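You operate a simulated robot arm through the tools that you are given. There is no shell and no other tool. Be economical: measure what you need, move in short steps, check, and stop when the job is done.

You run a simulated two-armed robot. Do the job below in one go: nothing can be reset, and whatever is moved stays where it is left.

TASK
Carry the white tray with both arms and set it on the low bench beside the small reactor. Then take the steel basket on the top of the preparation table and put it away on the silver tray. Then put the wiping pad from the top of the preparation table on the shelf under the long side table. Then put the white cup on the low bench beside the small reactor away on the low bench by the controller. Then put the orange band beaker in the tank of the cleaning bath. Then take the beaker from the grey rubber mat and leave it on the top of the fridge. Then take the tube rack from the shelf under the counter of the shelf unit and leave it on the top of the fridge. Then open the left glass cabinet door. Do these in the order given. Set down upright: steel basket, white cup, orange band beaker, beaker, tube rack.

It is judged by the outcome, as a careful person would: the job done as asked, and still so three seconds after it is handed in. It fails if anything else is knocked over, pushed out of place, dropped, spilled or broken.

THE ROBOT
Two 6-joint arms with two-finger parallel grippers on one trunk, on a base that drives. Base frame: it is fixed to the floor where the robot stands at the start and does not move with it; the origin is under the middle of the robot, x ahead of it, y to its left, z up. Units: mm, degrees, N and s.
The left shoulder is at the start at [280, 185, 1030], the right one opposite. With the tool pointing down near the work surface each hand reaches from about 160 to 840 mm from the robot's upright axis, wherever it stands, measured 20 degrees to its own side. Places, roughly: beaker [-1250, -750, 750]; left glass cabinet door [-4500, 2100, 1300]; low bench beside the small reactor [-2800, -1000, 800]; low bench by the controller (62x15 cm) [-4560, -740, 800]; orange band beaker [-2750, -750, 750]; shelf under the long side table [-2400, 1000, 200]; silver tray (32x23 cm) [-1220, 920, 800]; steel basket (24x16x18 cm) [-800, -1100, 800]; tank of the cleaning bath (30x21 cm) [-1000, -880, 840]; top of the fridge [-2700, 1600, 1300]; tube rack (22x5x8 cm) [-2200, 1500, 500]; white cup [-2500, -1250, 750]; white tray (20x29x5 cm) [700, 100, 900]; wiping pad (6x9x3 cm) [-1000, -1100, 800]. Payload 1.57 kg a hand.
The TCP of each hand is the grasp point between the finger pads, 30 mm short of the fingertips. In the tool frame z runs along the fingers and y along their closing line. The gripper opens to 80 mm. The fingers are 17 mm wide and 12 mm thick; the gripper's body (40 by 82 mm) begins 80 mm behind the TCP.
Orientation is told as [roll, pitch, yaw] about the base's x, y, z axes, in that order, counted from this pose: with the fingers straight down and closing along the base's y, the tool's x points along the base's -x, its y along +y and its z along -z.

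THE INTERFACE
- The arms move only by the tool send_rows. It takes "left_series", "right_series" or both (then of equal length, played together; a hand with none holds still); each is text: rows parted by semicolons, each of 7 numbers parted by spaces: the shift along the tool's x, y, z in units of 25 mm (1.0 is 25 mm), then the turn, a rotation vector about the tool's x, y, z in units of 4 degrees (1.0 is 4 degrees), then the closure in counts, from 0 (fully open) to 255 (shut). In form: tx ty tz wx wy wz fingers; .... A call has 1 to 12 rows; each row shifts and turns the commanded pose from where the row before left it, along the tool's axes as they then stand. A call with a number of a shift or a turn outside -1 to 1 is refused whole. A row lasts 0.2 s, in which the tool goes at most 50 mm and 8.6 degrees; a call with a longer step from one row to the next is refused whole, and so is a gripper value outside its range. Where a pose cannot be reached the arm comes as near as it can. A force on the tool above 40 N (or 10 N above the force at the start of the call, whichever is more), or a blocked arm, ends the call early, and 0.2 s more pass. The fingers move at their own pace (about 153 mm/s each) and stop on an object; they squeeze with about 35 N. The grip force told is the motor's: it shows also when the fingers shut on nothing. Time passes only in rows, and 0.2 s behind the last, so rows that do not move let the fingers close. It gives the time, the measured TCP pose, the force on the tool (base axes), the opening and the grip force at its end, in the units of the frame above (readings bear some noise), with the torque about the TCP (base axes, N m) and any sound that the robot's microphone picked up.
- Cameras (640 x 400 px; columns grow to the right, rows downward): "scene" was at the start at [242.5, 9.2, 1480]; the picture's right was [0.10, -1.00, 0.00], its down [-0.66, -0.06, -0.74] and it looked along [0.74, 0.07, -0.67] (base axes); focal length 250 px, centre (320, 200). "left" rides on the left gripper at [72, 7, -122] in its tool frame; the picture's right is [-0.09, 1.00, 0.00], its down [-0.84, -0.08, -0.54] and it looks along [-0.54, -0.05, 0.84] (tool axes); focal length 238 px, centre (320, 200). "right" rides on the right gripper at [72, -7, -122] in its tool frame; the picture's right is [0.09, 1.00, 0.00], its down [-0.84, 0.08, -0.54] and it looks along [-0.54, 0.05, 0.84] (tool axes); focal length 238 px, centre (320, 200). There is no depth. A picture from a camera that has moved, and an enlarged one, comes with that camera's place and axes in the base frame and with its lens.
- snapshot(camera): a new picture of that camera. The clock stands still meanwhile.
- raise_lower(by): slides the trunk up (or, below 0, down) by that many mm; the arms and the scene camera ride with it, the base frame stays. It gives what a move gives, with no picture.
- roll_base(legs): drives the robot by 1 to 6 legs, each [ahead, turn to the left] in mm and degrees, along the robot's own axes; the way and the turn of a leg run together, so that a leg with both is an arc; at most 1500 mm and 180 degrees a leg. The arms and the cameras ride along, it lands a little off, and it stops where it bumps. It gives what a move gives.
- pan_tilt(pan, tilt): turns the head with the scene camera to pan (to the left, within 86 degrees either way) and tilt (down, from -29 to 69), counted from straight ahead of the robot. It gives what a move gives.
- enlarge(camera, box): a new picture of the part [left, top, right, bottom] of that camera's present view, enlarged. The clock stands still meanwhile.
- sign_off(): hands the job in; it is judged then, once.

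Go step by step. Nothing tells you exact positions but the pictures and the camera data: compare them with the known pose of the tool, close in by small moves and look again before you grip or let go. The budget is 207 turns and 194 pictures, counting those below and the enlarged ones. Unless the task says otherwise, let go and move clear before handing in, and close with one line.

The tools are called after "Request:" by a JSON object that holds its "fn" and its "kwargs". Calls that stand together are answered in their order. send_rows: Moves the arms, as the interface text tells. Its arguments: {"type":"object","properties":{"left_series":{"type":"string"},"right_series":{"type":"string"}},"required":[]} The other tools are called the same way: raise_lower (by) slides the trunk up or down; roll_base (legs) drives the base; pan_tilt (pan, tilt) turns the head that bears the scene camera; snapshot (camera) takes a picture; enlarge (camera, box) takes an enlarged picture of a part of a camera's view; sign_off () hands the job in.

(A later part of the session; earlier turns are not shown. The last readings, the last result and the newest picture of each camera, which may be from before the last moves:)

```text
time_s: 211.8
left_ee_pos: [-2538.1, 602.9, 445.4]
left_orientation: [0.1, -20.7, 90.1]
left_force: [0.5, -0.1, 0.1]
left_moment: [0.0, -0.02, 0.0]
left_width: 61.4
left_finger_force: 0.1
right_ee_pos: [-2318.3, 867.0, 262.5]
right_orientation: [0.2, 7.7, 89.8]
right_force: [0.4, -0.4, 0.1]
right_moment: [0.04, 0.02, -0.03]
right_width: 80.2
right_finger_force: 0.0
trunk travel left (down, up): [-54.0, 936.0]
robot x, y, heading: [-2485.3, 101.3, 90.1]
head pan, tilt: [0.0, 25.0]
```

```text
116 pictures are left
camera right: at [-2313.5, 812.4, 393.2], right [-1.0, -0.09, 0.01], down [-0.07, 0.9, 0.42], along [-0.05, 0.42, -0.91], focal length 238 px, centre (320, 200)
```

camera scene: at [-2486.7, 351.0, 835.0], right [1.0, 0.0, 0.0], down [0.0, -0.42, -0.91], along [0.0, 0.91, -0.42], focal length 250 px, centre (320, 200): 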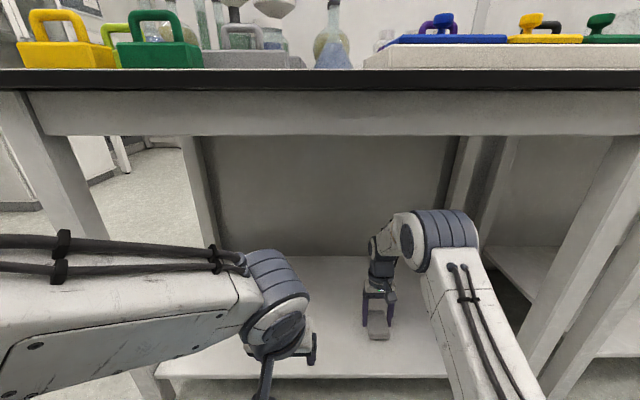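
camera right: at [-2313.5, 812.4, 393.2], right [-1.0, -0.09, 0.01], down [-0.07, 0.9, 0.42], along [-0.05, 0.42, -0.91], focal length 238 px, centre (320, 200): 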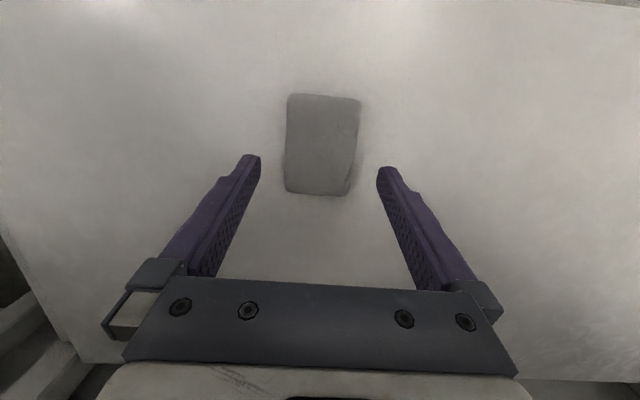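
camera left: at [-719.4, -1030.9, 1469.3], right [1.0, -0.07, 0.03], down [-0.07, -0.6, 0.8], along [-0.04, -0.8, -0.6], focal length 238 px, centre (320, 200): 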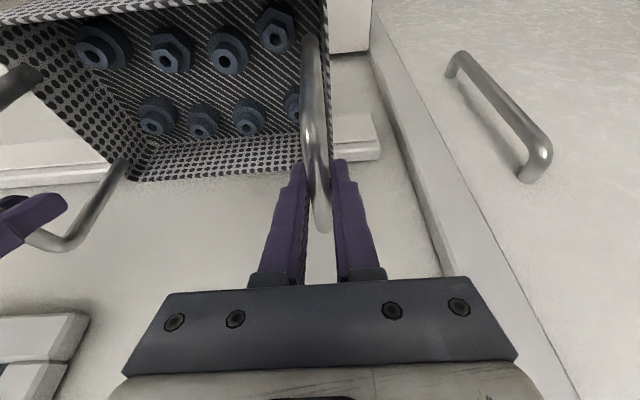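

The pad lies on the shelf. I retract, back out, raise the trunk and turn around toward the reactor-side bench for the white cup.

Request:
{"fn": "send_rows", "kwargs": {"right_series": "0.8 -0.1 -0.1 0 -0.9 0 0;0.8 -0.1 -0.1 0 -0.9 0 0;0.8 -0.1 -0.1 0 0 0 0;0.8 -0.1 -0.1 0 0 0 0;0.8 -0.1 -0.1 0 0 0 0;0.8 -0.1 -0.1 0 0 0 0;0.8 -0.1 -0.1 0 0 0 0"}}

Request:
{"fn": "roll_base", "kwargs": {"legs": [[-140, 0]]}}

Request:
{"fn": "raise_lower", "kwargs": {"by": 400}}

Request:
{"fn": "raise_lower", "kwargs": {"by": 400}}

Request:
{"fn": "roll_base", "kwargs": {"legs": [[0, 90], [0, 90]]}}

Request:
{"fn": "pan_tilt", "kwargs": {"pan": 0, "tilt": 40}}

Request:
{"fn": "snapshot", "kwargs": {"camera": "scene"}}

```text
time_s: 213.4
left_ee_pos: [-2536.9, 604.2, 445.0]
left_orientation: [0.1, -20.7, 90.2]
left_force: [-0.1, 0.1, -0.7]
left_moment: [-0.02, 0.04, 0.0]
left_width: 61.4
left_finger_force: 0.1
right_ee_pos: [-2302.2, 727.5, 285.2]
right_orientation: [0.1, 0.5, 89.8]
right_force: [0.4, -0.1, -0.3]
right_moment: [0.02, 0.02, 0.02]
right_width: 80.0
right_finger_force: 0.0
trunk travel left (down, up): [-54.0, 936.0]
robot x, y, heading: [-2486.7, 97.0, 90.2]
head pan, tilt: [0.0, 25.0]
```

```text
time_s: 214.7
left_ee_pos: [-2537.0, 461.8, 445.9]
left_orientation: [0.1, -20.6, 90.0]
left_force: [-0.4, -0.3, -0.3]
left_moment: [0.01, 0.02, -0.02]
left_width: 61.2
left_finger_force: 0.0
right_ee_pos: [-2301.8, 585.4, 284.7]
right_orientation: [0.0, 0.5, 89.7]
right_force: [0.2, 0.0, -0.1]
right_moment: [-0.04, 0.02, -0.03]
right_width: 80.0
right_finger_force: 0.0
trunk travel left (down, up): [-54.0, 936.0]
robot x, y, heading: [-2488.1, -40.1, 89.9]
head pan, tilt: [0.0, 25.0]
```

```text
time_s: 218.6
left_ee_pos: [-2537.1, 461.8, 845.2]
left_orientation: [0.2, -20.5, 90.0]
left_force: [-0.3, -0.9, -0.4]
left_moment: [0.0, -0.01, 0.0]
left_width: 61.2
left_finger_force: 0.2
right_ee_pos: [-2301.7, 586.6, 684.7]
right_orientation: [0.1, 0.4, 89.7]
right_force: [0.5, 0.2, 0.7]
right_moment: [-0.02, 0.02, 0.0]
right_width: 79.9
right_finger_force: 0.1
trunk travel left (down, up): [-454.0, 536.0]
robot x, y, heading: [-2488.9, -43.7, 89.6]
head pan, tilt: [0.0, 25.0]
```

```text
time_s: 222.4
left_ee_pos: [-2537.5, 462.7, 1245.1]
left_orientation: [0.2, -20.6, 90.0]
left_force: [0.9, 0.8, 0.3]
left_moment: [0.01, -0.01, -0.02]
left_width: 61.3
left_finger_force: 0.0
right_ee_pos: [-2301.8, 585.7, 1084.7]
right_orientation: [0.1, 0.5, 89.7]
right_force: [0.1, -0.8, -0.3]
right_moment: [-0.01, -0.02, 0.01]
right_width: 79.7
right_finger_force: 0.0
trunk travel left (down, up): [-854.0, 136.0]
robot x, y, heading: [-2484.1, -44.1, 90.0]
head pan, tilt: [0.0, 25.0]
```

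```text
time_s: 230.4
left_ee_pos: [-2444.7, -551.5, 1245.5]
left_orientation: [0.1, -20.6, -90.9]
left_force: [-1.1, -0.5, -0.2]
left_moment: [-0.03, 0.03, 0.01]
left_width: 61.2
left_finger_force: 0.1
right_ee_pos: [-2682.6, -669.4, 1084.5]
right_orientation: [0.1, 0.5, -91.3]
right_force: [0.3, 0.1, -0.7]
right_moment: [0.01, -0.04, 0.01]
right_width: 80.1
right_finger_force: 0.0
trunk travel left (down, up): [-854.0, 136.0]
robot x, y, heading: [-2482.7, -45.7, -91.1]
head pan, tilt: [0.0, 25.0]
```

```text
time_s: 231.2
left_ee_pos: [-2445.0, -550.3, 1244.2]
left_orientation: [0.1, -20.5, -91.0]
left_force: [0.6, 0.2, -0.9]
left_moment: [0.01, 0.0, 0.01]
left_width: 61.0
left_finger_force: 0.1
right_ee_pos: [-2681.6, -670.8, 1084.7]
right_orientation: [0.1, 0.5, -91.4]
right_force: [0.4, -0.6, 0.0]
right_moment: [0.02, 0.0, -0.01]
right_width: 80.0
right_finger_force: 0.1
trunk travel left (down, up): [-854.0, 136.0]
robot x, y, heading: [-2485.3, -41.8, -91.3]
head pan, tilt: [0.0, 40.0]
```

```text
115 pictures are left
camera scene: at [-2491.9, -287.6, 1611.7], right [-1.0, 0.02, 0.0], down [0.01, 0.64, -0.77], along [-0.02, -0.77, -0.64], focal length 250 px, centre (320, 200)
```

scene: 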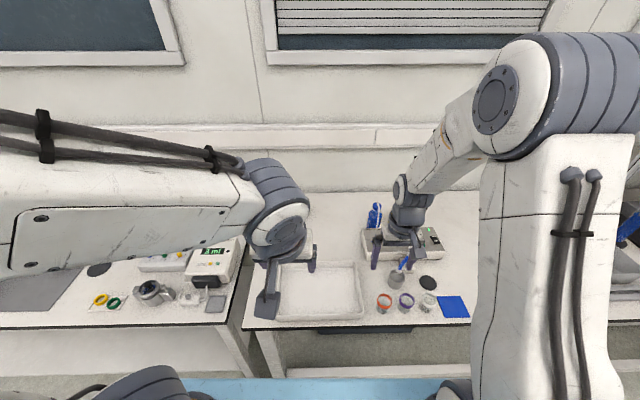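

The cup is behind my left hand, about (−2411, −1187). I raise the right hand clear, roll 270 mm forward, and look with the left camera.

Request:
{"fn": "send_rows", "kwargs": {"left_series": "0 0 0 0 0 0 0;0 0 0 0 0 0 0;0 0 0 0 0 0 0;0 0 0 0 0 0 0;0 0 0 0 0 0 0;0 0 0 0 0 0 0", "right_series": "0.3 -0.7 -1 0 0 0 0;0.3 -0.7 -1 0 0 0 0;0.3 -0.7 -1 0 0 0 0;0 -0.7 -1 0 0 0 0;0 -0.7 -1 0 0 0 0;0 -0.7 -1 0 0 0 0"}}

Request:
{"fn": "roll_base", "kwargs": {"legs": [[270, 0]]}}

Request:
{"fn": "snapshot", "kwargs": {"camera": "left"}}

Request:
{"fn": "snapshot", "kwargs": {"camera": "scene"}}

```text
time_s: 232.6
left_ee_pos: [-2445.3, -549.6, 1246.0]
left_orientation: [0.3, -20.6, -90.9]
left_force: [0.4, -0.5, -0.1]
left_moment: [0.0, 0.02, -0.01]
left_width: 79.9
left_finger_force: 0.0
right_ee_pos: [-2785.7, -646.5, 1234.5]
right_orientation: [0.1, 0.5, -91.3]
right_force: [0.2, -0.2, 0.8]
right_moment: [-0.01, -0.01, 0.01]
right_width: 80.0
right_finger_force: 0.1
trunk travel left (down, up): [-854.0, 136.0]
robot x, y, heading: [-2486.3, -43.6, -91.5]
head pan, tilt: [0.0, 40.0]
```

```text
time_s: 234.6
left_ee_pos: [-2455.3, -815.6, 1245.1]
left_orientation: [0.2, -20.7, -91.2]
left_force: [0.0, 0.3, -0.8]
left_moment: [-0.02, 0.0, 0.03]
left_width: 80.0
left_finger_force: 0.1
right_ee_pos: [-2795.9, -911.4, 1234.1]
right_orientation: [0.0, 0.5, -91.5]
right_force: [-0.4, -0.7, -0.5]
right_moment: [0.0, -0.03, 0.03]
right_width: 80.2
right_finger_force: 0.1
trunk travel left (down, up): [-854.0, 136.0]
robot x, y, heading: [-2493.4, -309.2, -91.4]
head pan, tilt: [0.0, 40.0]
stopped in leg 1: the robot was blocked; the commanded pose is now the measured one
```

```text
114 pictures are left
camera left: at [-2443.7, -706.8, 1333.1], right [0.99, -0.11, 0.04], down [-0.09, -0.59, 0.8], along [-0.07, -0.8, -0.6], focal length 238 px, centre (320, 200)
```

left: 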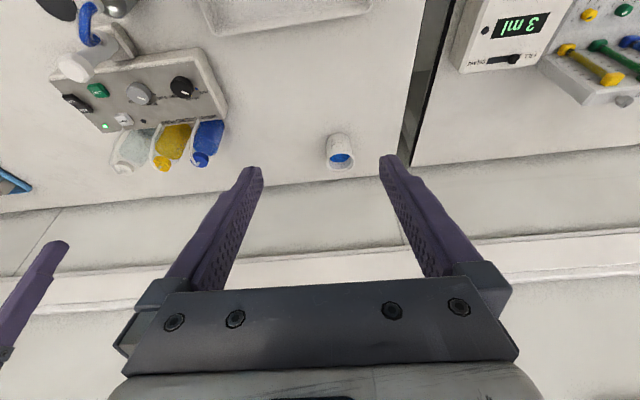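

```text
113 pictures are left
camera scene: at [-2500.1, -553.4, 1611.6], right [-1.0, 0.03, 0.0], down [0.02, 0.64, -0.77], along [-0.02, -0.77, -0.64], focal length 250 px, centre (320, 200)
```

scene: 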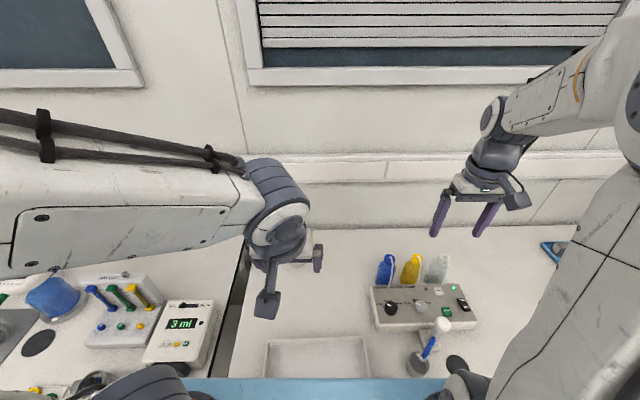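

The cup is at about (−2423, −1148), about 70 mm wide. I tilt the left hand to ~44° and approach along the tool axis from behind-above.

Request:
{"fn": "send_rows", "kwargs": {"left_series": "0 0 0 0 -1 0 0;0 0 0 0 -1 0 0;0 0 0 0 -1 0 0;0 0 0 0 -1 0 0;0 0 0 0 -1 0 0;0 0 0 0 -0.85 0 0"}}

Request:
{"fn": "send_rows", "kwargs": {"left_series": "0.104 0.11 1 0 0 0 0;0.104 0.11 1 0 0 0 0;0.104 0.11 1 0 0 0 0;0.104 0.11 1 0 0 0 0;0.104 0.11 1 0 0 0 0;0.104 0.11 1 0 0 0 0;0.104 0.11 1 0 0 0 0;0.104 0.11 1 0 0 0 0;0.104 0.11 1 0 0 0 0;0.104 0.11 1 0 0 0 0;0.104 0.11 1 0 0 0 0;0.104 0.11 1 0 0 0 0"}}

Request:
{"fn": "snapshot", "kwargs": {"camera": "left"}}

Request:
{"fn": "snapshot", "kwargs": {"camera": "scene"}}

```text
time_s: 236.0
left_ee_pos: [-2479.4, -834.1, 1265.8]
left_orientation: [0.4, -44.0, -91.3]
left_force: [-0.6, -0.6, -0.1]
left_moment: [0.02, -0.01, -0.02]
left_width: 80.0
left_finger_force: 0.2
left hand out of reach, approached as far as the arm can: row 1, 2, 3, 4, 5, 6
right_ee_pos: [-2794.2, -908.9, 1233.4]
right_orientation: [0.1, 0.5, -91.6]
right_force: [0.1, 0.4, 0.4]
right_moment: [-0.01, -0.01, -0.01]
right_width: 80.0
right_finger_force: 0.0
trunk travel left (down, up): [-854.0, 136.0]
robot x, y, heading: [-2492.7, -310.3, -91.2]
head pan, tilt: [0.0, 40.0]
```

```text
time_s: 238.6
left_ee_pos: [-2464.3, -1032.2, 1042.1]
left_orientation: [0.9, -43.8, -91.8]
left_force: [0.1, 0.1, 0.6]
left_moment: [-0.02, 0.0, 0.0]
left_width: 80.0
left_finger_force: 0.0
left hand out of reach, approached as far as the arm can: row 1, 2, 4, 12
right_ee_pos: [-2794.2, -910.7, 1235.4]
right_orientation: [0.1, 0.5, -91.5]
right_force: [0.3, 0.3, -0.2]
right_moment: [-0.02, -0.03, -0.01]
right_width: 80.3
right_finger_force: 0.0
trunk travel left (down, up): [-854.0, 136.0]
robot x, y, heading: [-2496.8, -306.2, -91.3]
head pan, tilt: [0.0, 40.0]
```

```text
112 pictures are left
camera left: at [-2453.1, -896.3, 1078.6], right [0.99, -0.09, 0.07], down [-0.09, -0.23, 0.97], along [-0.07, -0.97, -0.23], focal length 238 px, centre (320, 200)
```

left: 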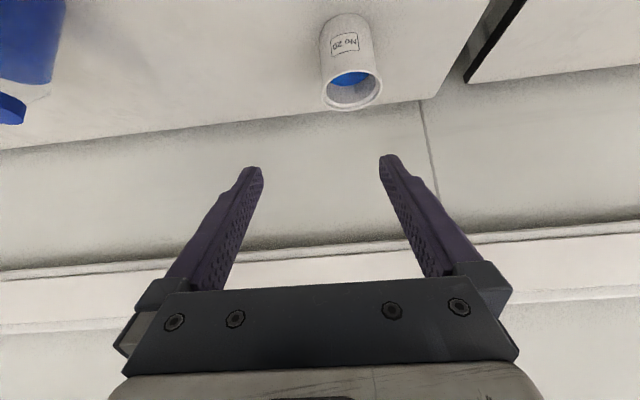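

```text
111 pictures are left
camera scene: at [-2500.0, -552.7, 1611.7], right [-1.0, 0.03, 0.0], down [0.02, 0.64, -0.77], along [-0.02, -0.77, -0.64], focal length 250 px, centre (320, 200)
```

scene: 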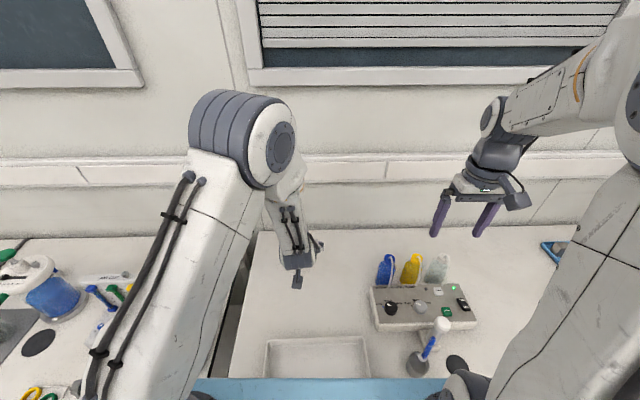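

The cup's base is at about (−2423, −1150), tapered, height ~90. My arm lagged its commanded pose; I make a small test step to see how it responds.

Request:
{"fn": "send_rows", "kwargs": {"left_series": "0 0 0.3 0 0 0 0;0 0 0.3 0 0 0 0;0 0 0.3 0 0 0 0"}}

```text
time_s: 239.4
left_ee_pos: [-2464.4, -1047.6, 1026.3]
left_orientation: [1.0, -43.8, -91.8]
left_force: [-0.4, -0.4, -0.9]
left_moment: [0.01, -0.04, -0.01]
left_width: 79.9
left_finger_force: 0.1
right_ee_pos: [-2796.2, -909.9, 1234.4]
right_orientation: [0.0, 0.6, -91.6]
right_force: [-0.2, -0.6, -0.8]
right_moment: [0.04, 0.02, 0.04]
right_width: 79.9
right_finger_force: 0.1
trunk travel left (down, up): [-854.0, 136.0]
robot x, y, heading: [-2491.2, -309.0, -91.5]
head pan, tilt: [0.0, 40.0]
```

Request:
{"fn": "send_rows", "kwargs": {"left_series": "0.41 0.273 0.733 0 0 0 0;0.41 0.273 0.733 0 0 0 0;0.41 0.273 0.733 0 0 0 0;0.41 0.273 0.733 0 0 0 0;0.41 0.273 0.733 0 0 0 0;0.41 0.273 0.733 0 0 0 0"}}

Request:
{"fn": "snapshot", "kwargs": {"camera": "left"}}

```text
time_s: 240.8
left_ee_pos: [-2456.1, -1121.8, 930.0]
left_orientation: [1.0, -43.8, -91.7]
left_force: [0.0, -0.2, 0.2]
left_moment: [0.02, 0.04, 0.0]
left_width: 80.0
left_finger_force: 0.0
left hand out of reach, approached as far as the arm can: row 1, 2, 3, 4, 5, 6
right_ee_pos: [-2796.5, -910.0, 1233.8]
right_orientation: [0.1, 0.6, -91.6]
right_force: [0.3, 0.9, 0.3]
right_moment: [0.0, 0.0, -0.02]
right_width: 80.1
right_finger_force: 0.1
trunk travel left (down, up): [-854.0, 136.0]
robot x, y, heading: [-2493.2, -307.0, -91.5]
head pan, tilt: [0.0, 40.0]
```

```text
110 pictures are left
camera left: at [-2445.5, -987.2, 967.8], right [0.99, -0.09, 0.08], down [-0.09, -0.23, 0.97], along [-0.07, -0.97, -0.23], focal length 238 px, centre (320, 200)
```

left: 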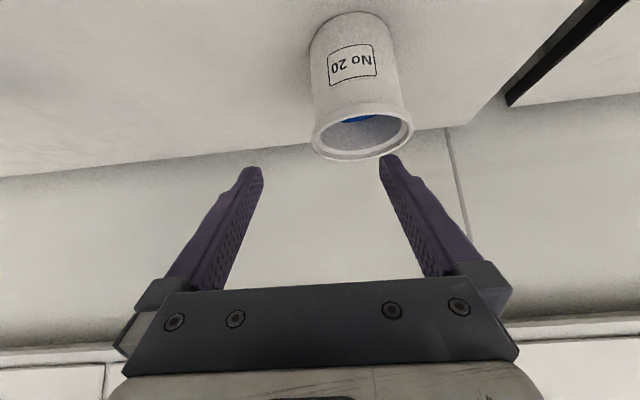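

The wrist limits this steep tilt here. I back off, reduce the tilt to about 28°, and re-centre above the cup.

Request:
{"fn": "send_rows", "kwargs": {"left_series": "0 0 -1 0 0 0 0;0 0 -1 0 0 0 0;-0.5 0 -0.9 0 0 0 0;-0.5 0 0 0 1 0 0;0 0 0 0 1 0 0;0 0 0 0 1 0 0;0 0 0 0 1 0 0;0 0 0 0 0 0 0"}}

Request:
{"fn": "snapshot", "kwargs": {"camera": "left"}}

```text
time_s: 242.6
left_ee_pos: [-2460.7, -1097.8, 1006.3]
left_orientation: [0.8, -29.7, -91.3]
left_force: [-0.2, -0.1, 0.7]
left_moment: [-0.01, 0.03, 0.0]
left_width: 80.1
left_finger_force: 0.1
left hand out of reach, approached as far as the arm can: row 1, 2
right_ee_pos: [-2796.5, -910.7, 1234.1]
right_orientation: [0.1, 0.5, -91.6]
right_force: [0.3, 0.3, 0.6]
right_moment: [-0.01, 0.01, 0.0]
right_width: 80.0
right_finger_force: 0.2
trunk travel left (down, up): [-854.0, 136.0]
robot x, y, heading: [-2491.0, -306.5, -91.5]
head pan, tilt: [0.0, 40.0]
```

```text
109 pictures are left
camera left: at [-2450.2, -974.5, 1075.5], right [0.99, -0.1, 0.06], down [-0.1, -0.45, 0.89], along [-0.06, -0.89, -0.46], focal length 238 px, centre (320, 200)
```

left: 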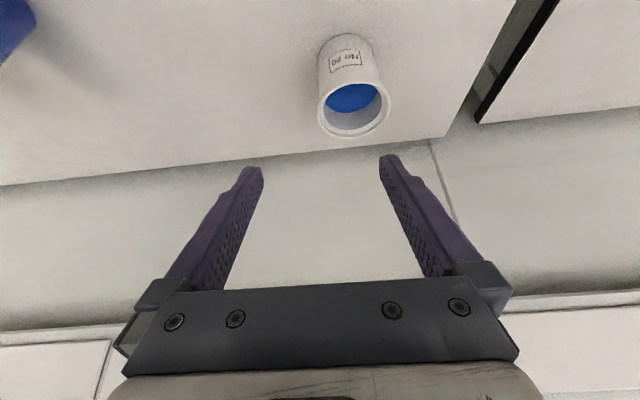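

The rim triangulates to (−2421, −1150, z 877), 75 mm wide, with blue contents. I move to a pre-grasp point 100 mm back along the 30° axis.

Request:
{"fn": "send_rows", "kwargs": {"left_series": "0 0.3 0 0 0 0 0;0 0.4 0 0 0 0 0;0 0.4 0 0 0 0 0;0 0.46 0 0 0 0 0;0.4 0 0.75 0 0 0 0;0.4 0 0.75 0 0 0 0;0.4 0 0.75 0 0 0 0;0.4 0 0.75 0 0 0 0"}}

Request:
{"fn": "snapshot", "kwargs": {"camera": "left"}}

```text
time_s: 244.4
left_ee_pos: [-2423.8, -1098.7, 920.0]
left_orientation: [0.1, -28.1, -91.4]
left_force: [0.3, 0.7, -0.1]
left_moment: [0.04, 0.03, 0.0]
left_width: 80.2
left_finger_force: 0.1
right_ee_pos: [-2796.3, -909.8, 1234.3]
right_orientation: [0.1, 0.5, -91.6]
right_force: [-0.3, -0.1, -0.4]
right_moment: [-0.01, 0.02, -0.01]
right_width: 80.3
right_finger_force: 0.0
trunk travel left (down, up): [-854.0, 136.0]
robot x, y, heading: [-2492.5, -308.2, -91.5]
head pan, tilt: [0.0, 40.0]
```

```text
108 pictures are left
camera left: at [-2412.7, -979.0, 993.2], right [0.99, -0.1, 0.05], down [-0.09, -0.48, 0.87], along [-0.07, -0.87, -0.49], focal length 238 px, centre (320, 200)
```

left: 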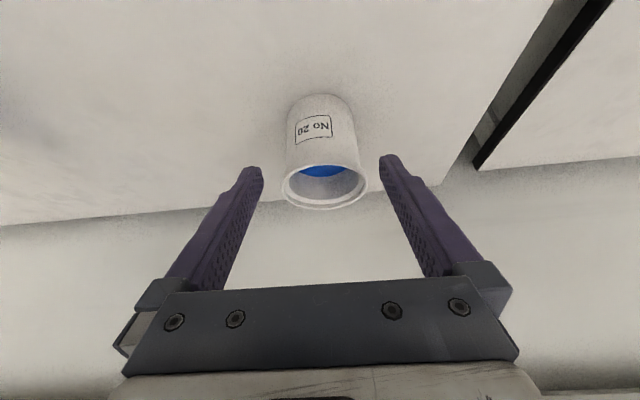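

Well centred now (TCP x −2424, cup −2422). I advance 100 mm along the tool axis.

Request:
{"fn": "send_rows", "kwargs": {"left_series": "0 0.06 0.5 0 0 0 0;0 0 0.5 0 0 0 0;0 0 0.5 0 0 0 0;0 0 0.5 0 0 0 0;0 0 0.5 0 0 0 0;0 0 0.5 0 0 0 0;0 0 0.5 0 0 0 0;0 0 0.5 0 0 0 0"}}

Request:
{"fn": "snapshot", "kwargs": {"camera": "left"}}

```text
time_s: 246.2
left_ee_pos: [-2421.5, -1144.9, 832.6]
left_orientation: [0.3, -28.1, -91.4]
left_force: [1.0, -0.1, 0.1]
left_moment: [0.0, -0.03, 0.02]
left_width: 79.9
left_finger_force: 0.1
right_ee_pos: [-2795.8, -911.2, 1233.4]
right_orientation: [0.1, 0.5, -91.7]
right_force: [-0.4, 0.2, -0.4]
right_moment: [0.0, -0.01, 0.03]
right_width: 79.9
right_finger_force: 0.1
trunk travel left (down, up): [-854.0, 136.0]
robot x, y, heading: [-2496.1, -307.6, -91.5]
head pan, tilt: [0.0, 40.0]
```

```text
107 pictures are left
camera left: at [-2411.0, -1025.3, 906.0], right [0.99, -0.1, 0.05], down [-0.09, -0.48, 0.87], along [-0.07, -0.87, -0.49], focal length 238 px, centre (320, 200)
```

left: 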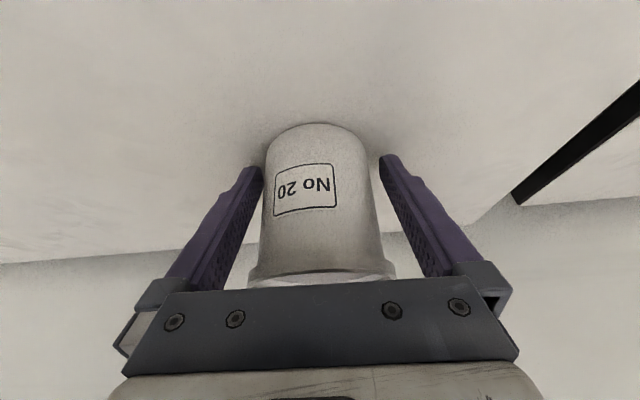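

The cup stands between the fingers. I close.

Request:
{"fn": "send_rows", "kwargs": {"left_series": "0 0 0 0 0 0 20;0 0 0 0 0 0 40;0 0 0 0 0 0 80;0 0 0 0 0 0 255;0 0 0 0 0 0 255"}}

Request:
{"fn": "send_rows", "kwargs": {"left_series": "-0.05 0 -0.1 0 0 0 255;-0.1 0 -0.2 0 0 0 255;-0.2 0 -0.37 0 0 0 255;-0.24 0 -0.44 0 0 0 255;-0.24 0 -0.44 0 0 0 255;-0.24 0 -0.44 0 0 0 255;-0.24 0 -0.44 0 0 0 255;-0.24 0 -0.44 0 0 0 255"}}

Request:
{"fn": "snapshot", "kwargs": {"camera": "left"}}

```text
time_s: 247.4
left_ee_pos: [-2421.8, -1144.5, 833.4]
left_orientation: [0.2, -28.0, -91.3]
left_force: [0.7, 0.9, 1.4]
left_moment: [0.0, 0.04, 0.02]
left_width: 66.4
left_finger_force: 34.9
right_ee_pos: [-2796.0, -909.7, 1234.5]
right_orientation: [0.1, 0.6, -91.7]
right_force: [-1.0, 0.1, 0.0]
right_moment: [0.02, 0.01, 0.0]
right_width: 79.9
right_finger_force: 0.0
trunk travel left (down, up): [-854.0, 136.0]
robot x, y, heading: [-2491.4, -312.7, -91.4]
head pan, tilt: [0.0, 40.0]
```

```text
time_s: 249.2
left_ee_pos: [-2421.0, -1144.7, 912.9]
left_orientation: [0.2, -28.0, -91.4]
left_force: [-0.2, 0.8, -1.6]
left_moment: [0.01, -0.03, -0.02]
left_width: 66.1
left_finger_force: 34.9
right_ee_pos: [-2796.0, -910.1, 1234.3]
right_orientation: [0.0, 0.5, -91.6]
right_force: [-0.1, -0.6, -0.6]
right_moment: [0.02, 0.01, 0.0]
right_width: 80.1
right_finger_force: 0.1
trunk travel left (down, up): [-854.0, 136.0]
robot x, y, heading: [-2492.7, -310.5, -91.5]
head pan, tilt: [0.0, 40.0]
```

```text
106 pictures are left
camera left: at [-2411.1, -1025.6, 985.8], right [0.99, -0.1, 0.05], down [-0.09, -0.48, 0.87], along [-0.07, -0.87, -0.49], focal length 238 px, centre (320, 200)
```

left: 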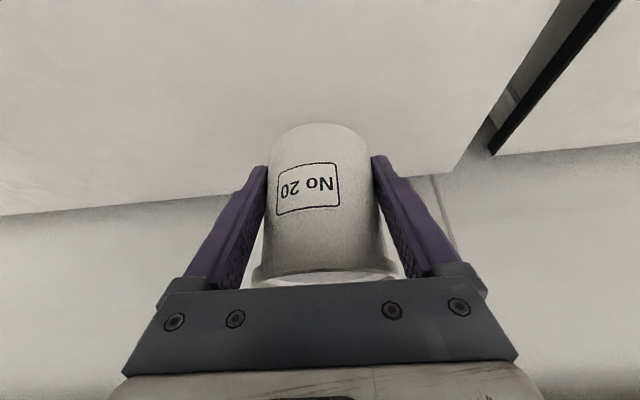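

The cup is held upright. I raise, back off and drive along to the controller end of the bench.

Request:
{"fn": "raise_lower", "kwargs": {"by": 110}}

Request:
{"fn": "roll_base", "kwargs": {"legs": [[-300, 0], [0, -90], [1400, 0]]}}

Request:
{"fn": "pan_tilt", "kwargs": {"pan": 20, "tilt": 30}}

Request:
{"fn": "snapshot", "kwargs": {"camera": "scene"}}

```text
time_s: 250.6
left_ee_pos: [-2422.4, -1144.2, 1021.5]
left_orientation: [0.2, -28.0, -91.2]
left_force: [-0.1, 0.1, -1.1]
left_moment: [0.04, 0.02, -0.02]
left_width: 66.4
left_finger_force: 35.1
right_ee_pos: [-2797.4, -910.8, 1343.5]
right_orientation: [0.1, 0.6, -91.5]
right_force: [0.3, -0.5, -0.1]
right_moment: [0.02, 0.0, -0.01]
right_width: 80.1
right_finger_force: 0.1
trunk travel left (down, up): [-964.0, 26.0]
robot x, y, heading: [-2493.4, -310.8, -91.6]
head pan, tilt: [0.0, 40.0]
```

```text
time_s: 263.1
left_ee_pos: [-4719.0, -0.2, 1022.6]
left_orientation: [0.2, -28.1, 177.4]
left_force: [-0.6, -0.3, -2.0]
left_moment: [0.02, -0.06, 0.02]
left_width: 66.1
left_finger_force: 35.3
right_ee_pos: [-4475.8, 368.1, 1343.7]
right_orientation: [0.1, 0.4, 177.1]
right_force: [-0.3, 0.4, 0.3]
right_moment: [-0.01, 0.03, -0.01]
right_width: 79.8
right_finger_force: 0.0
trunk travel left (down, up): [-964.0, 26.0]
robot x, y, heading: [-3881.0, 54.3, 177.5]
head pan, tilt: [0.0, 40.0]
```

```text
time_s: 263.9
left_ee_pos: [-4718.9, 1.2, 1021.2]
left_orientation: [0.2, -28.0, 177.4]
left_force: [0.3, 0.0, -2.7]
left_moment: [-0.03, -0.07, -0.05]
left_width: 66.2
left_finger_force: 34.8
right_ee_pos: [-4476.0, 369.5, 1344.4]
right_orientation: [0.0, 0.5, 177.1]
right_force: [-0.7, 0.0, 0.1]
right_moment: [0.02, -0.01, -0.03]
right_width: 80.2
right_finger_force: 0.0
trunk travel left (down, up): [-964.0, 26.0]
robot x, y, heading: [-3880.7, 52.4, 177.3]
head pan, tilt: [20.0, 30.0]
```

```text
105 pictures are left
camera scene: at [-4128.5, 35.3, 1737.0], right [-0.3, 0.95, 0.0], down [0.48, 0.15, -0.87], along [-0.83, -0.26, -0.5], focal length 250 px, centre (320, 200)
```

scene: 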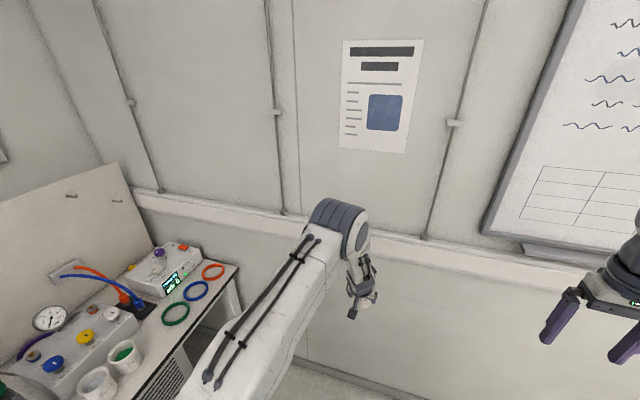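

The controller with rings and two cups stands at the bench end; the free gap seems near x≈−4480. The west wall is close, so I retract the cup, turn to heading 330°, back up and then face the bench.

Request:
{"fn": "send_rows", "kwargs": {"left_series": "0.4 0 -0.2 0 0 0 255;0.8 0 -0.42 0 0 0 255;0.8 0 -0.42 0 0 0 255;0.8 0 -0.42 0 0 0 255;0.8 0 -0.42 0 0 0 255;0.8 0 -0.42 0 0 0 255;0.8 0 -0.42 0 0 0 255;0.8 0 -0.42 0 0 0 255;0.8 0 -0.42 0 0 0 255;0.8 0 -0.42 0 0 0 255;0.8 0 -0.42 0 0 0 255;0.4 0 -0.2 0 0 0 255"}}

Request:
{"fn": "roll_base", "kwargs": {"legs": [[0, 152]]}}

Request:
{"fn": "snapshot", "kwargs": {"camera": "left"}}

```text
time_s: 266.5
left_ee_pos: [-4557.8, 45.5, 1080.4]
left_orientation: [0.7, -27.8, 177.1]
left_force: [0.2, 0.4, -2.7]
left_moment: [0.01, -0.03, 0.01]
left_width: 66.1
left_finger_force: 35.5
left hand out of reach, approached as far as the arm can: row 5, 6, 7, 8, 9, 10, 11, 12
right_ee_pos: [-4476.1, 369.1, 1343.8]
right_orientation: [0.1, 0.5, 177.1]
right_force: [0.5, -0.4, -0.1]
right_moment: [-0.02, 0.02, -0.02]
right_width: 80.0
right_finger_force: 0.1
trunk travel left (down, up): [-964.0, 26.0]
robot x, y, heading: [-3880.9, 53.8, 177.4]
head pan, tilt: [20.0, 30.0]
```

```text
time_s: 273.1
left_ee_pos: [-3286.7, -269.1, 1079.9]
left_orientation: [0.7, -27.7, -31.9]
left_force: [0.0, 1.3, -1.6]
left_moment: [0.0, 0.05, 0.01]
left_width: 66.2
left_finger_force: 35.4
right_ee_pos: [-3516.3, -511.5, 1344.4]
right_orientation: [0.1, 0.6, -32.1]
right_force: [-0.2, -0.4, -0.3]
right_moment: [0.02, 0.0, -0.01]
right_width: 79.9
right_finger_force: 0.2
trunk travel left (down, up): [-964.0, 26.0]
robot x, y, heading: [-3880.2, 54.0, -31.7]
head pan, tilt: [20.0, 30.0]
```

```text
104 pictures are left
camera left: at [-3383.7, -202.0, 1154.6], right [0.59, 0.8, 0.05], down [0.37, -0.33, 0.87], along [0.72, -0.49, -0.49], focal length 238 px, centre (320, 200)
```

left: 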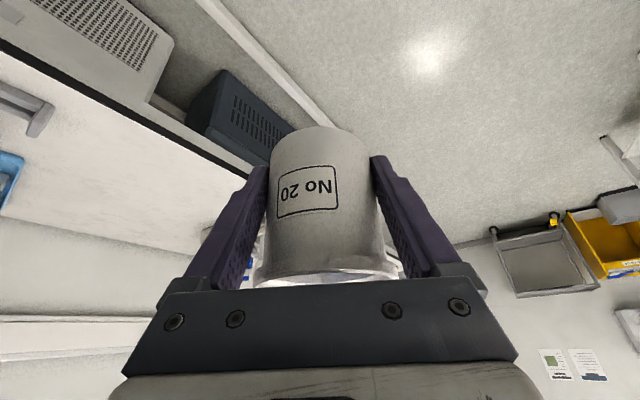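

Request:
{"fn": "roll_base", "kwargs": {"legs": [[-680, 0], [0, -58]]}}

Request:
{"fn": "pan_tilt", "kwargs": {"pan": 0, "tilt": 35}}

Request:
{"fn": "snapshot", "kwargs": {"camera": "scene"}}

```text
time_s: 279.4
left_ee_pos: [-4402.9, -266.9, 1080.2]
left_orientation: [0.8, -27.8, -89.0]
left_force: [0.1, 0.6, -1.0]
left_moment: [0.04, 0.04, 0.0]
left_width: 66.3
left_finger_force: 35.7
right_ee_pos: [-4732.7, -207.2, 1344.6]
right_orientation: [0.1, 0.5, -89.2]
right_force: [-0.7, -0.1, -0.5]
right_moment: [0.02, -0.02, 0.03]
right_width: 79.9
right_finger_force: 0.0
trunk travel left (down, up): [-964.0, 26.0]
robot x, y, heading: [-4456.2, 411.0, -89.1]
head pan, tilt: [20.0, 30.0]
```

```text
time_s: 280.2
left_ee_pos: [-4402.8, -268.1, 1081.7]
left_orientation: [0.9, -27.7, -89.1]
left_force: [0.4, -0.4, -1.0]
left_moment: [0.0, -0.03, 0.02]
left_width: 66.1
left_finger_force: 34.8
right_ee_pos: [-4732.6, -207.2, 1344.2]
right_orientation: [0.1, 0.5, -89.2]
right_force: [0.3, 0.4, 0.4]
right_moment: [0.01, 0.05, 0.0]
right_width: 79.8
right_finger_force: 0.1
trunk travel left (down, up): [-964.0, 26.0]
robot x, y, heading: [-4451.9, 405.1, -89.3]
head pan, tilt: [0.0, 35.0]
```

```text
103 pictures are left
camera scene: at [-4452.6, 159.9, 1729.2], right [-1.0, -0.02, 0.0], down [-0.01, 0.57, -0.82], along [0.01, -0.82, -0.57], focal length 250 px, centre (320, 200)
```

scene: 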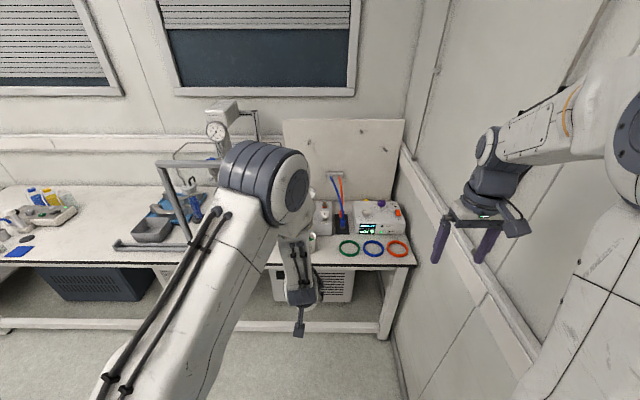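

Rings lie at x≈−4590 and beyond; the cups are hidden by my arm. I roll 380 mm forward and look with both cameras.

Request:
{"fn": "roll_base", "kwargs": {"legs": [[380, 0]]}}

Request:
{"fn": "pan_tilt", "kwargs": {"pan": 0, "tilt": 45}}

Request:
{"fn": "snapshot", "kwargs": {"camera": "scene"}}

Request:
{"fn": "snapshot", "kwargs": {"camera": "left"}}

```text
time_s: 282.6
left_ee_pos: [-4406.0, -649.1, 1080.5]
left_orientation: [0.9, -27.7, -89.7]
left_force: [-0.7, -0.5, -2.5]
left_moment: [0.02, -0.04, 0.03]
left_width: 66.2
left_finger_force: 35.3
right_ee_pos: [-4734.4, -585.0, 1344.5]
right_orientation: [0.1, 0.6, -89.7]
right_force: [-0.1, -0.7, 0.1]
right_moment: [0.06, 0.02, 0.0]
right_width: 80.0
right_finger_force: 0.1
trunk travel left (down, up): [-964.0, 26.0]
robot x, y, heading: [-4454.1, 23.8, -89.5]
head pan, tilt: [0.0, 35.0]
```

```text
time_s: 283.3
left_ee_pos: [-4404.9, -649.1, 1080.3]
left_orientation: [0.8, -27.7, -89.8]
left_force: [0.1, 0.6, -1.7]
left_moment: [0.02, -0.04, 0.01]
left_width: 65.9
left_finger_force: 35.4
right_ee_pos: [-4733.7, -584.8, 1344.0]
right_orientation: [-0.1, 0.5, -89.7]
right_force: [-0.2, 0.2, 0.2]
right_moment: [0.0, 0.02, 0.0]
right_width: 79.7
right_finger_force: 0.1
trunk travel left (down, up): [-964.0, 26.0]
robot x, y, heading: [-4451.1, 24.9, -89.3]
head pan, tilt: [0.0, 45.0]
```

```text
102 pictures are left
camera scene: at [-4450.6, -214.2, 1714.5], right [-1.0, -0.01, 0.0], down [0.0, 0.71, -0.71], along [0.0, -0.71, -0.71], focal length 250 px, centre (320, 200)
```

scene: 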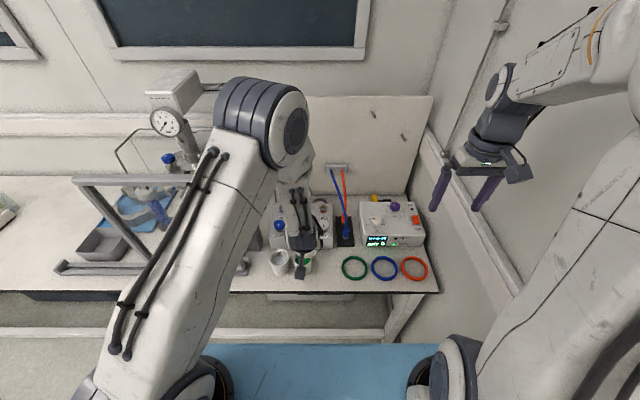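

```text
101 pictures are left
camera left: at [-4399.1, -529.7, 1154.6], right [1.0, -0.07, 0.06], down [-0.08, -0.49, 0.87], along [-0.03, -0.87, -0.49], focal length 238 px, centre (320, 200)
```

left: 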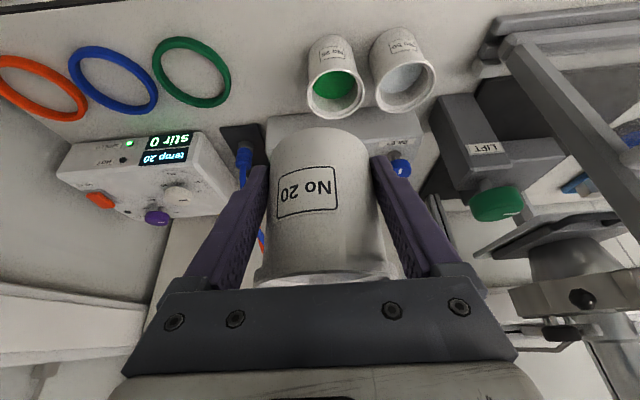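

Neighbouring cups' rims end at x≈−4415 and the green ring at −4529, so the gap centre is ≈−4476, y≈−725. I roll 100 mm closer, shift over the gap and descend partway.

Request:
{"fn": "roll_base", "kwargs": {"legs": [[100, 0]]}}

Request:
{"fn": "send_rows", "kwargs": {"left_series": "0.257 -0.72 -0.135 0 0 0 255;0.257 -0.72 -0.135 0 0 0 255;0.257 -0.72 -0.135 0 0 0 255;0.257 -0.72 -0.135 0 0 0 255;0.3 0 0.58 0 0 0 255;0.3 0 0.58 0 0 0 255;0.3 0 0.58 0 0 0 255;0.3 0 0.58 0 0 0 255;0.3 0 0.58 0 0 0 255;0.3 0 0.58 0 0 0 255"}}

Request:
{"fn": "snapshot", "kwargs": {"camera": "left"}}

Request:
{"fn": "enlarge", "kwargs": {"camera": "scene", "box": [200, 170, 440, 320]}}

```text
time_s: 284.5
left_ee_pos: [-4403.5, -749.0, 1081.0]
left_orientation: [0.8, -27.7, -89.7]
left_force: [0.7, -0.5, -2.0]
left_moment: [0.0, -0.01, 0.02]
left_width: 66.1
left_finger_force: 35.0
right_ee_pos: [-4732.9, -684.9, 1343.4]
right_orientation: [0.1, 0.5, -89.5]
right_force: [-0.4, 0.0, 0.6]
right_moment: [0.01, -0.04, 0.03]
right_width: 79.8
right_finger_force: 0.0
trunk travel left (down, up): [-964.0, 26.0]
robot x, y, heading: [-4450.6, -73.2, -89.4]
head pan, tilt: [0.0, 45.0]
```

```text
time_s: 286.7
left_ee_pos: [-4488.0, -739.9, 989.6]
left_orientation: [1.3, -27.6, -89.8]
left_force: [0.2, -0.1, -2.1]
left_moment: [0.04, 0.0, 0.03]
left_width: 66.4
left_finger_force: 34.9
left hand out of reach, approached as far as the arm can: row 7, 8, 9, 10
right_ee_pos: [-4732.6, -685.8, 1344.7]
right_orientation: [0.1, 0.5, -89.6]
right_force: [-0.4, -0.7, 0.1]
right_moment: [0.0, 0.0, -0.01]
right_width: 80.1
right_finger_force: 0.1
trunk travel left (down, up): [-964.0, 26.0]
robot x, y, heading: [-4448.8, -77.1, -89.7]
head pan, tilt: [0.0, 45.0]
```

```text
100 pictures are left
camera left: at [-4483.7, -619.0, 1064.7], right [1.0, -0.07, 0.06], down [-0.09, -0.49, 0.87], along [-0.03, -0.87, -0.5], focal length 238 px, centre (320, 200)
```

left: 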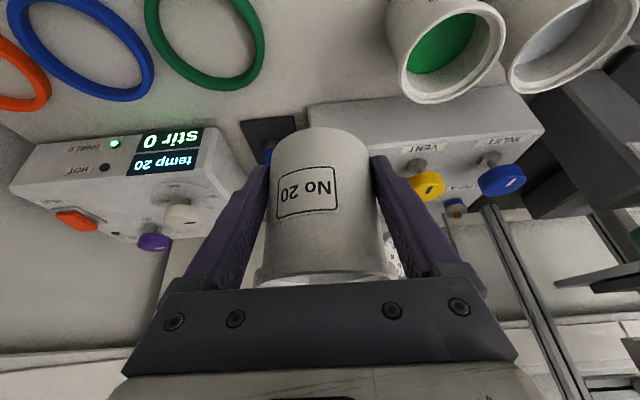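

```text
2.67 times, centred on (320, 245) of scene
camera zoom: at [-4449.7, -315.0, 1714.4], right [-1.0, -0.01, 0.0], down [-0.01, 0.71, -0.71], along [0.01, -0.71, -0.71], focal length 668 px, centre (320, 80)
```

zoom: 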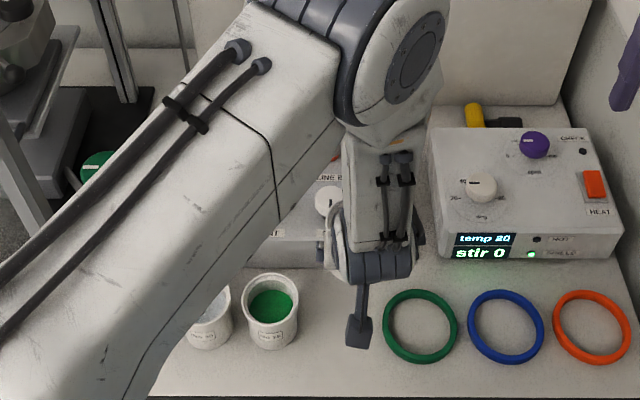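

The arm can't fold further at this height, so I will lower by trunk. First I correct x/y over the gap, then lower 120 mm.

Request:
{"fn": "send_rows", "kwargs": {"left_series": "0.24 0.19 -0.12 0 0 0 255;0.24 0.19 -0.12 0 0 0 255;0.23 0.18 -0.13 0 0 0 255"}}

Request:
{"fn": "raise_lower", "kwargs": {"by": -110}}

Request:
{"fn": "snapshot", "kwargs": {"camera": "left"}}

Request:
{"fn": "enlarge", "kwargs": {"camera": "scene", "box": [200, 170, 440, 320]}}

```text
time_s: 287.5
left_ee_pos: [-4489.1, -733.7, 998.9]
left_orientation: [1.3, -27.6, -89.6]
left_force: [0.2, 0.5, -1.3]
left_moment: [0.02, 0.01, -0.01]
left_width: 66.0
left_finger_force: 35.1
left hand out of reach, approached as far as the arm can: row 1, 2, 3
right_ee_pos: [-4733.3, -686.1, 1345.0]
right_orientation: [0.0, 0.4, -89.5]
right_force: [0.9, 0.4, 0.2]
right_moment: [0.01, -0.02, -0.02]
right_width: 80.4
right_finger_force: 0.1
trunk travel left (down, up): [-964.0, 26.0]
robot x, y, heading: [-4452.2, -75.3, -89.6]
head pan, tilt: [0.0, 45.0]
```

```text
time_s: 288.9
left_ee_pos: [-4490.4, -733.4, 888.0]
left_orientation: [1.4, -27.7, -89.6]
left_force: [0.3, 0.3, -1.8]
left_moment: [0.03, 0.04, 0.0]
left_width: 66.2
left_finger_force: 35.7
right_ee_pos: [-4731.7, -685.8, 1233.5]
right_orientation: [0.1, 0.6, -89.6]
right_force: [-0.6, -0.1, -0.6]
right_moment: [-0.03, 0.01, 0.01]
right_width: 80.0
right_finger_force: 0.1
trunk travel left (down, up): [-854.0, 136.0]
robot x, y, heading: [-4453.4, -76.1, -89.7]
head pan, tilt: [0.0, 45.0]
```

```text
98 pictures are left
camera left: at [-4484.6, -614.4, 963.0], right [1.0, -0.07, 0.06], down [-0.09, -0.49, 0.87], along [-0.03, -0.87, -0.5], focal length 238 px, centre (320, 200)
```

left: 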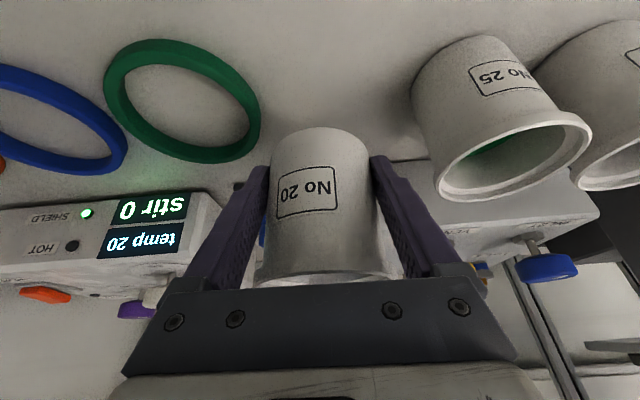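

```text
2.67 times, centred on (320, 245) of scene
camera zoom: at [-4449.7, -314.8, 1604.5], right [-1.0, -0.01, 0.0], down [-0.01, 0.71, -0.71], along [0.01, -0.71, -0.71], focal length 668 px, centre (320, 80)
```

zoom: 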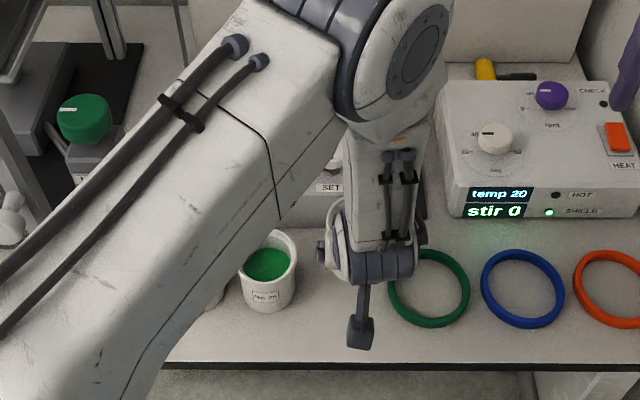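

The arm is at a joint limit sideways, so I nudge the heading left by 1.2° to shift the cup ~14 mm right in x.

Request:
{"fn": "roll_base", "kwargs": {"legs": [[0, 1.3]]}}

Request:
{"fn": "snapshot", "kwargs": {"camera": "left"}}

```text
time_s: 289.7
left_ee_pos: [-4474.6, -734.7, 889.0]
left_orientation: [1.3, -27.7, -88.4]
left_force: [0.0, 0.7, -2.0]
left_moment: [0.03, 0.0, -0.01]
left_width: 66.1
left_finger_force: 35.4
right_ee_pos: [-4718.1, -692.3, 1232.4]
right_orientation: [0.1, 0.6, -88.4]
right_force: [1.0, -0.1, -0.1]
right_moment: [-0.01, -0.01, 0.0]
right_width: 79.7
right_finger_force: 0.0
trunk travel left (down, up): [-854.0, 136.0]
robot x, y, heading: [-4447.3, -73.7, -88.3]
head pan, tilt: [0.0, 45.0]
```

```text
96 pictures are left
camera left: at [-4472.3, -615.1, 962.9], right [1.0, -0.04, 0.06], down [-0.08, -0.49, 0.87], along [-0.01, -0.87, -0.5], focal length 238 px, centre (320, 200)
```

left: 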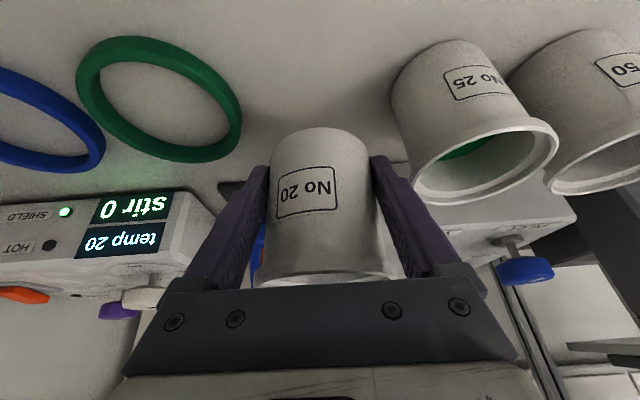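

Centred in the gap. I lower by trunk 48 mm, then by small arm rows to contact.

Request:
{"fn": "raise_lower", "kwargs": {"by": -48}}

Request:
{"fn": "snapshot", "kwargs": {"camera": "left"}}

Request:
{"fn": "send_rows", "kwargs": {"left_series": "0.037 0 0.07 0 0 0 255;0.037 0 0.07 0 0 0 255;0.037 0 0.07 0 0 0 255;0.037 0 0.07 0 0 0 255"}}

```text
time_s: 290.6
left_ee_pos: [-4475.4, -734.4, 840.6]
left_orientation: [1.3, -27.5, -88.4]
left_force: [0.7, 0.4, -1.9]
left_moment: [-0.02, 0.0, -0.01]
left_width: 66.2
left_finger_force: 35.0
right_ee_pos: [-4718.2, -692.2, 1186.0]
right_orientation: [0.0, 0.4, -88.3]
right_force: [0.5, -0.3, 0.5]
right_moment: [-0.02, -0.04, 0.01]
right_width: 80.0
right_finger_force: 0.0
trunk travel left (down, up): [-806.0, 184.0]
robot x, y, heading: [-4451.0, -74.6, -88.1]
head pan, tilt: [0.0, 45.0]
```

```text
95 pictures are left
camera left: at [-4472.2, -615.0, 915.0], right [1.0, -0.04, 0.06], down [-0.08, -0.49, 0.87], along [-0.01, -0.87, -0.5], focal length 238 px, centre (320, 200)
```

left: 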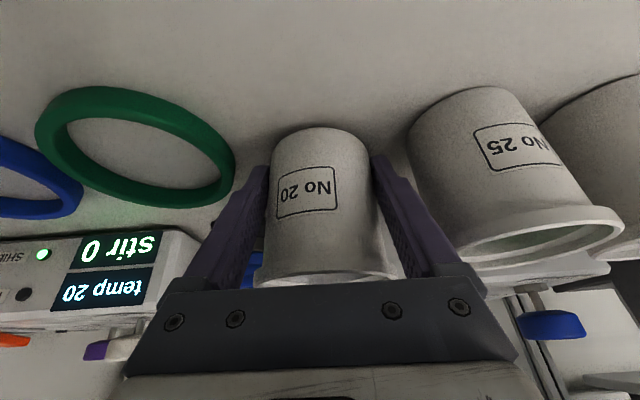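

```text
time_s: 291.6
left_ee_pos: [-4475.2, -734.9, 833.8]
left_orientation: [1.4, -27.6, -88.5]
left_force: [0.7, 2.2, 9.6]
left_moment: [-0.12, 0.24, -0.02]
left_width: 66.3
left_finger_force: 35.0
right_ee_pos: [-4718.3, -691.8, 1185.1]
right_orientation: [0.1, 0.6, -88.2]
right_force: [-0.6, 0.2, -0.2]
right_moment: [0.02, 0.03, 0.02]
right_width: 80.0
right_finger_force: 0.0
trunk travel left (down, up): [-806.0, 184.0]
robot x, y, heading: [-4449.9, -74.6, -88.3]
head pan, tilt: [0.0, 45.0]
```

Contact. I open just enough and retreat along the tool axis.

Request:
{"fn": "send_rows", "kwargs": {"left_series": "0 0 0 0 0 0 35;0 0 0 0 0 0 18;0 0 0 0 0 0 18;0 0 -0.3 0 0 0 18;0 0 -0.6 0 0 0 14;0 0 -0.9 0 0 0 14;0 0 -0.9 0 0 0 14;0 0 -0.9 0 0 0 14;0 0 -0.9 0 0 0 14"}}

Request:
{"fn": "snapshot", "kwargs": {"camera": "left"}}

```text
time_s: 293.6
left_ee_pos: [-4477.6, -682.1, 933.7]
left_orientation: [1.3, -27.5, -88.5]
left_force: [-0.5, 0.2, 0.1]
left_moment: [-0.04, 0.02, -0.01]
left_width: 75.8
left_finger_force: 0.1
right_ee_pos: [-4718.0, -692.2, 1186.0]
right_orientation: [0.1, 0.5, -88.3]
right_force: [-0.3, -0.2, 0.0]
right_moment: [0.02, 0.04, 0.0]
right_width: 79.9
right_finger_force: 0.0
trunk travel left (down, up): [-806.0, 184.0]
robot x, y, heading: [-4447.7, -72.6, -88.2]
head pan, tilt: [0.0, 45.0]
```

```text
94 pictures are left
camera left: at [-4475.8, -562.3, 1007.6], right [1.0, -0.04, 0.06], down [-0.08, -0.49, 0.87], along [-0.01, -0.87, -0.5], focal length 238 px, centre (320, 200)
```

left: 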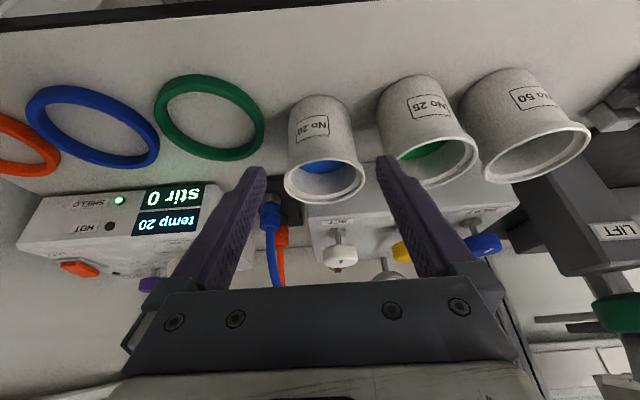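

The cup is set upright between its neighbours. Next the orange-band beaker at about (−2697, −690). I raise, back off and drive there.

Request:
{"fn": "raise_lower", "kwargs": {"by": 130}}

Request:
{"fn": "roll_base", "kwargs": {"legs": [[-160, 0], [0, 88], [1500, 0], [380, 0], [0, -90]]}}

Request:
{"fn": "snapshot", "kwargs": {"camera": "scene"}}

```text
time_s: 295.1
left_ee_pos: [-4477.4, -681.7, 1062.5]
left_orientation: [1.3, -27.6, -88.5]
left_force: [0.5, 0.0, -0.1]
left_moment: [-0.02, 0.0, 0.02]
left_width: 75.5
left_finger_force: 0.1
right_ee_pos: [-4718.4, -692.6, 1316.1]
right_orientation: [0.1, 0.5, -88.3]
right_force: [0.5, 0.0, 0.0]
right_moment: [0.01, 0.02, -0.02]
right_width: 80.2
right_finger_force: 0.0
trunk travel left (down, up): [-936.0, 54.0]
robot x, y, heading: [-4448.8, -76.7, -88.2]
head pan, tilt: [0.0, 45.0]
```

```text
time_s: 313.1
left_ee_pos: [-2635.1, -504.0, 1064.4]
left_orientation: [1.3, -27.6, -89.9]
left_force: [-0.2, 0.2, -0.2]
left_moment: [0.0, 0.0, -0.04]
left_width: 75.9
left_finger_force: 0.0
right_ee_pos: [-2874.6, -508.4, 1316.0]
right_orientation: [0.1, 0.5, -89.7]
right_force: [-0.1, 0.0, -0.2]
right_moment: [0.02, -0.04, 0.0]
right_width: 80.2
right_finger_force: 0.1
trunk travel left (down, up): [-936.0, 54.0]
robot x, y, heading: [-2587.7, 105.8, -89.9]
head pan, tilt: [0.0, 45.0]
```

```text
93 pictures are left
camera scene: at [-2591.1, -137.4, 1686.4], right [-1.0, -0.01, 0.0], down [0.0, 0.71, -0.71], along [0.0, -0.71, -0.71], focal length 250 px, centre (320, 200)
```

scene: 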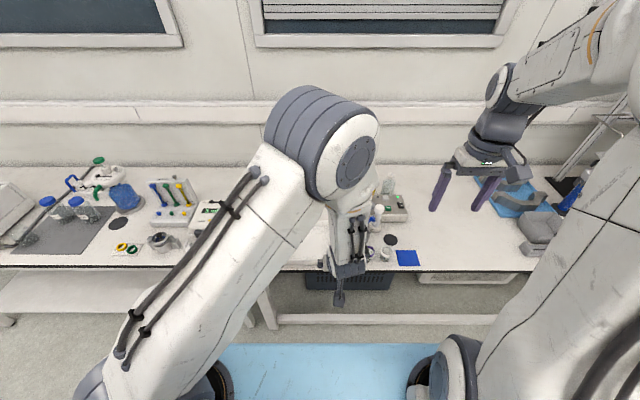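

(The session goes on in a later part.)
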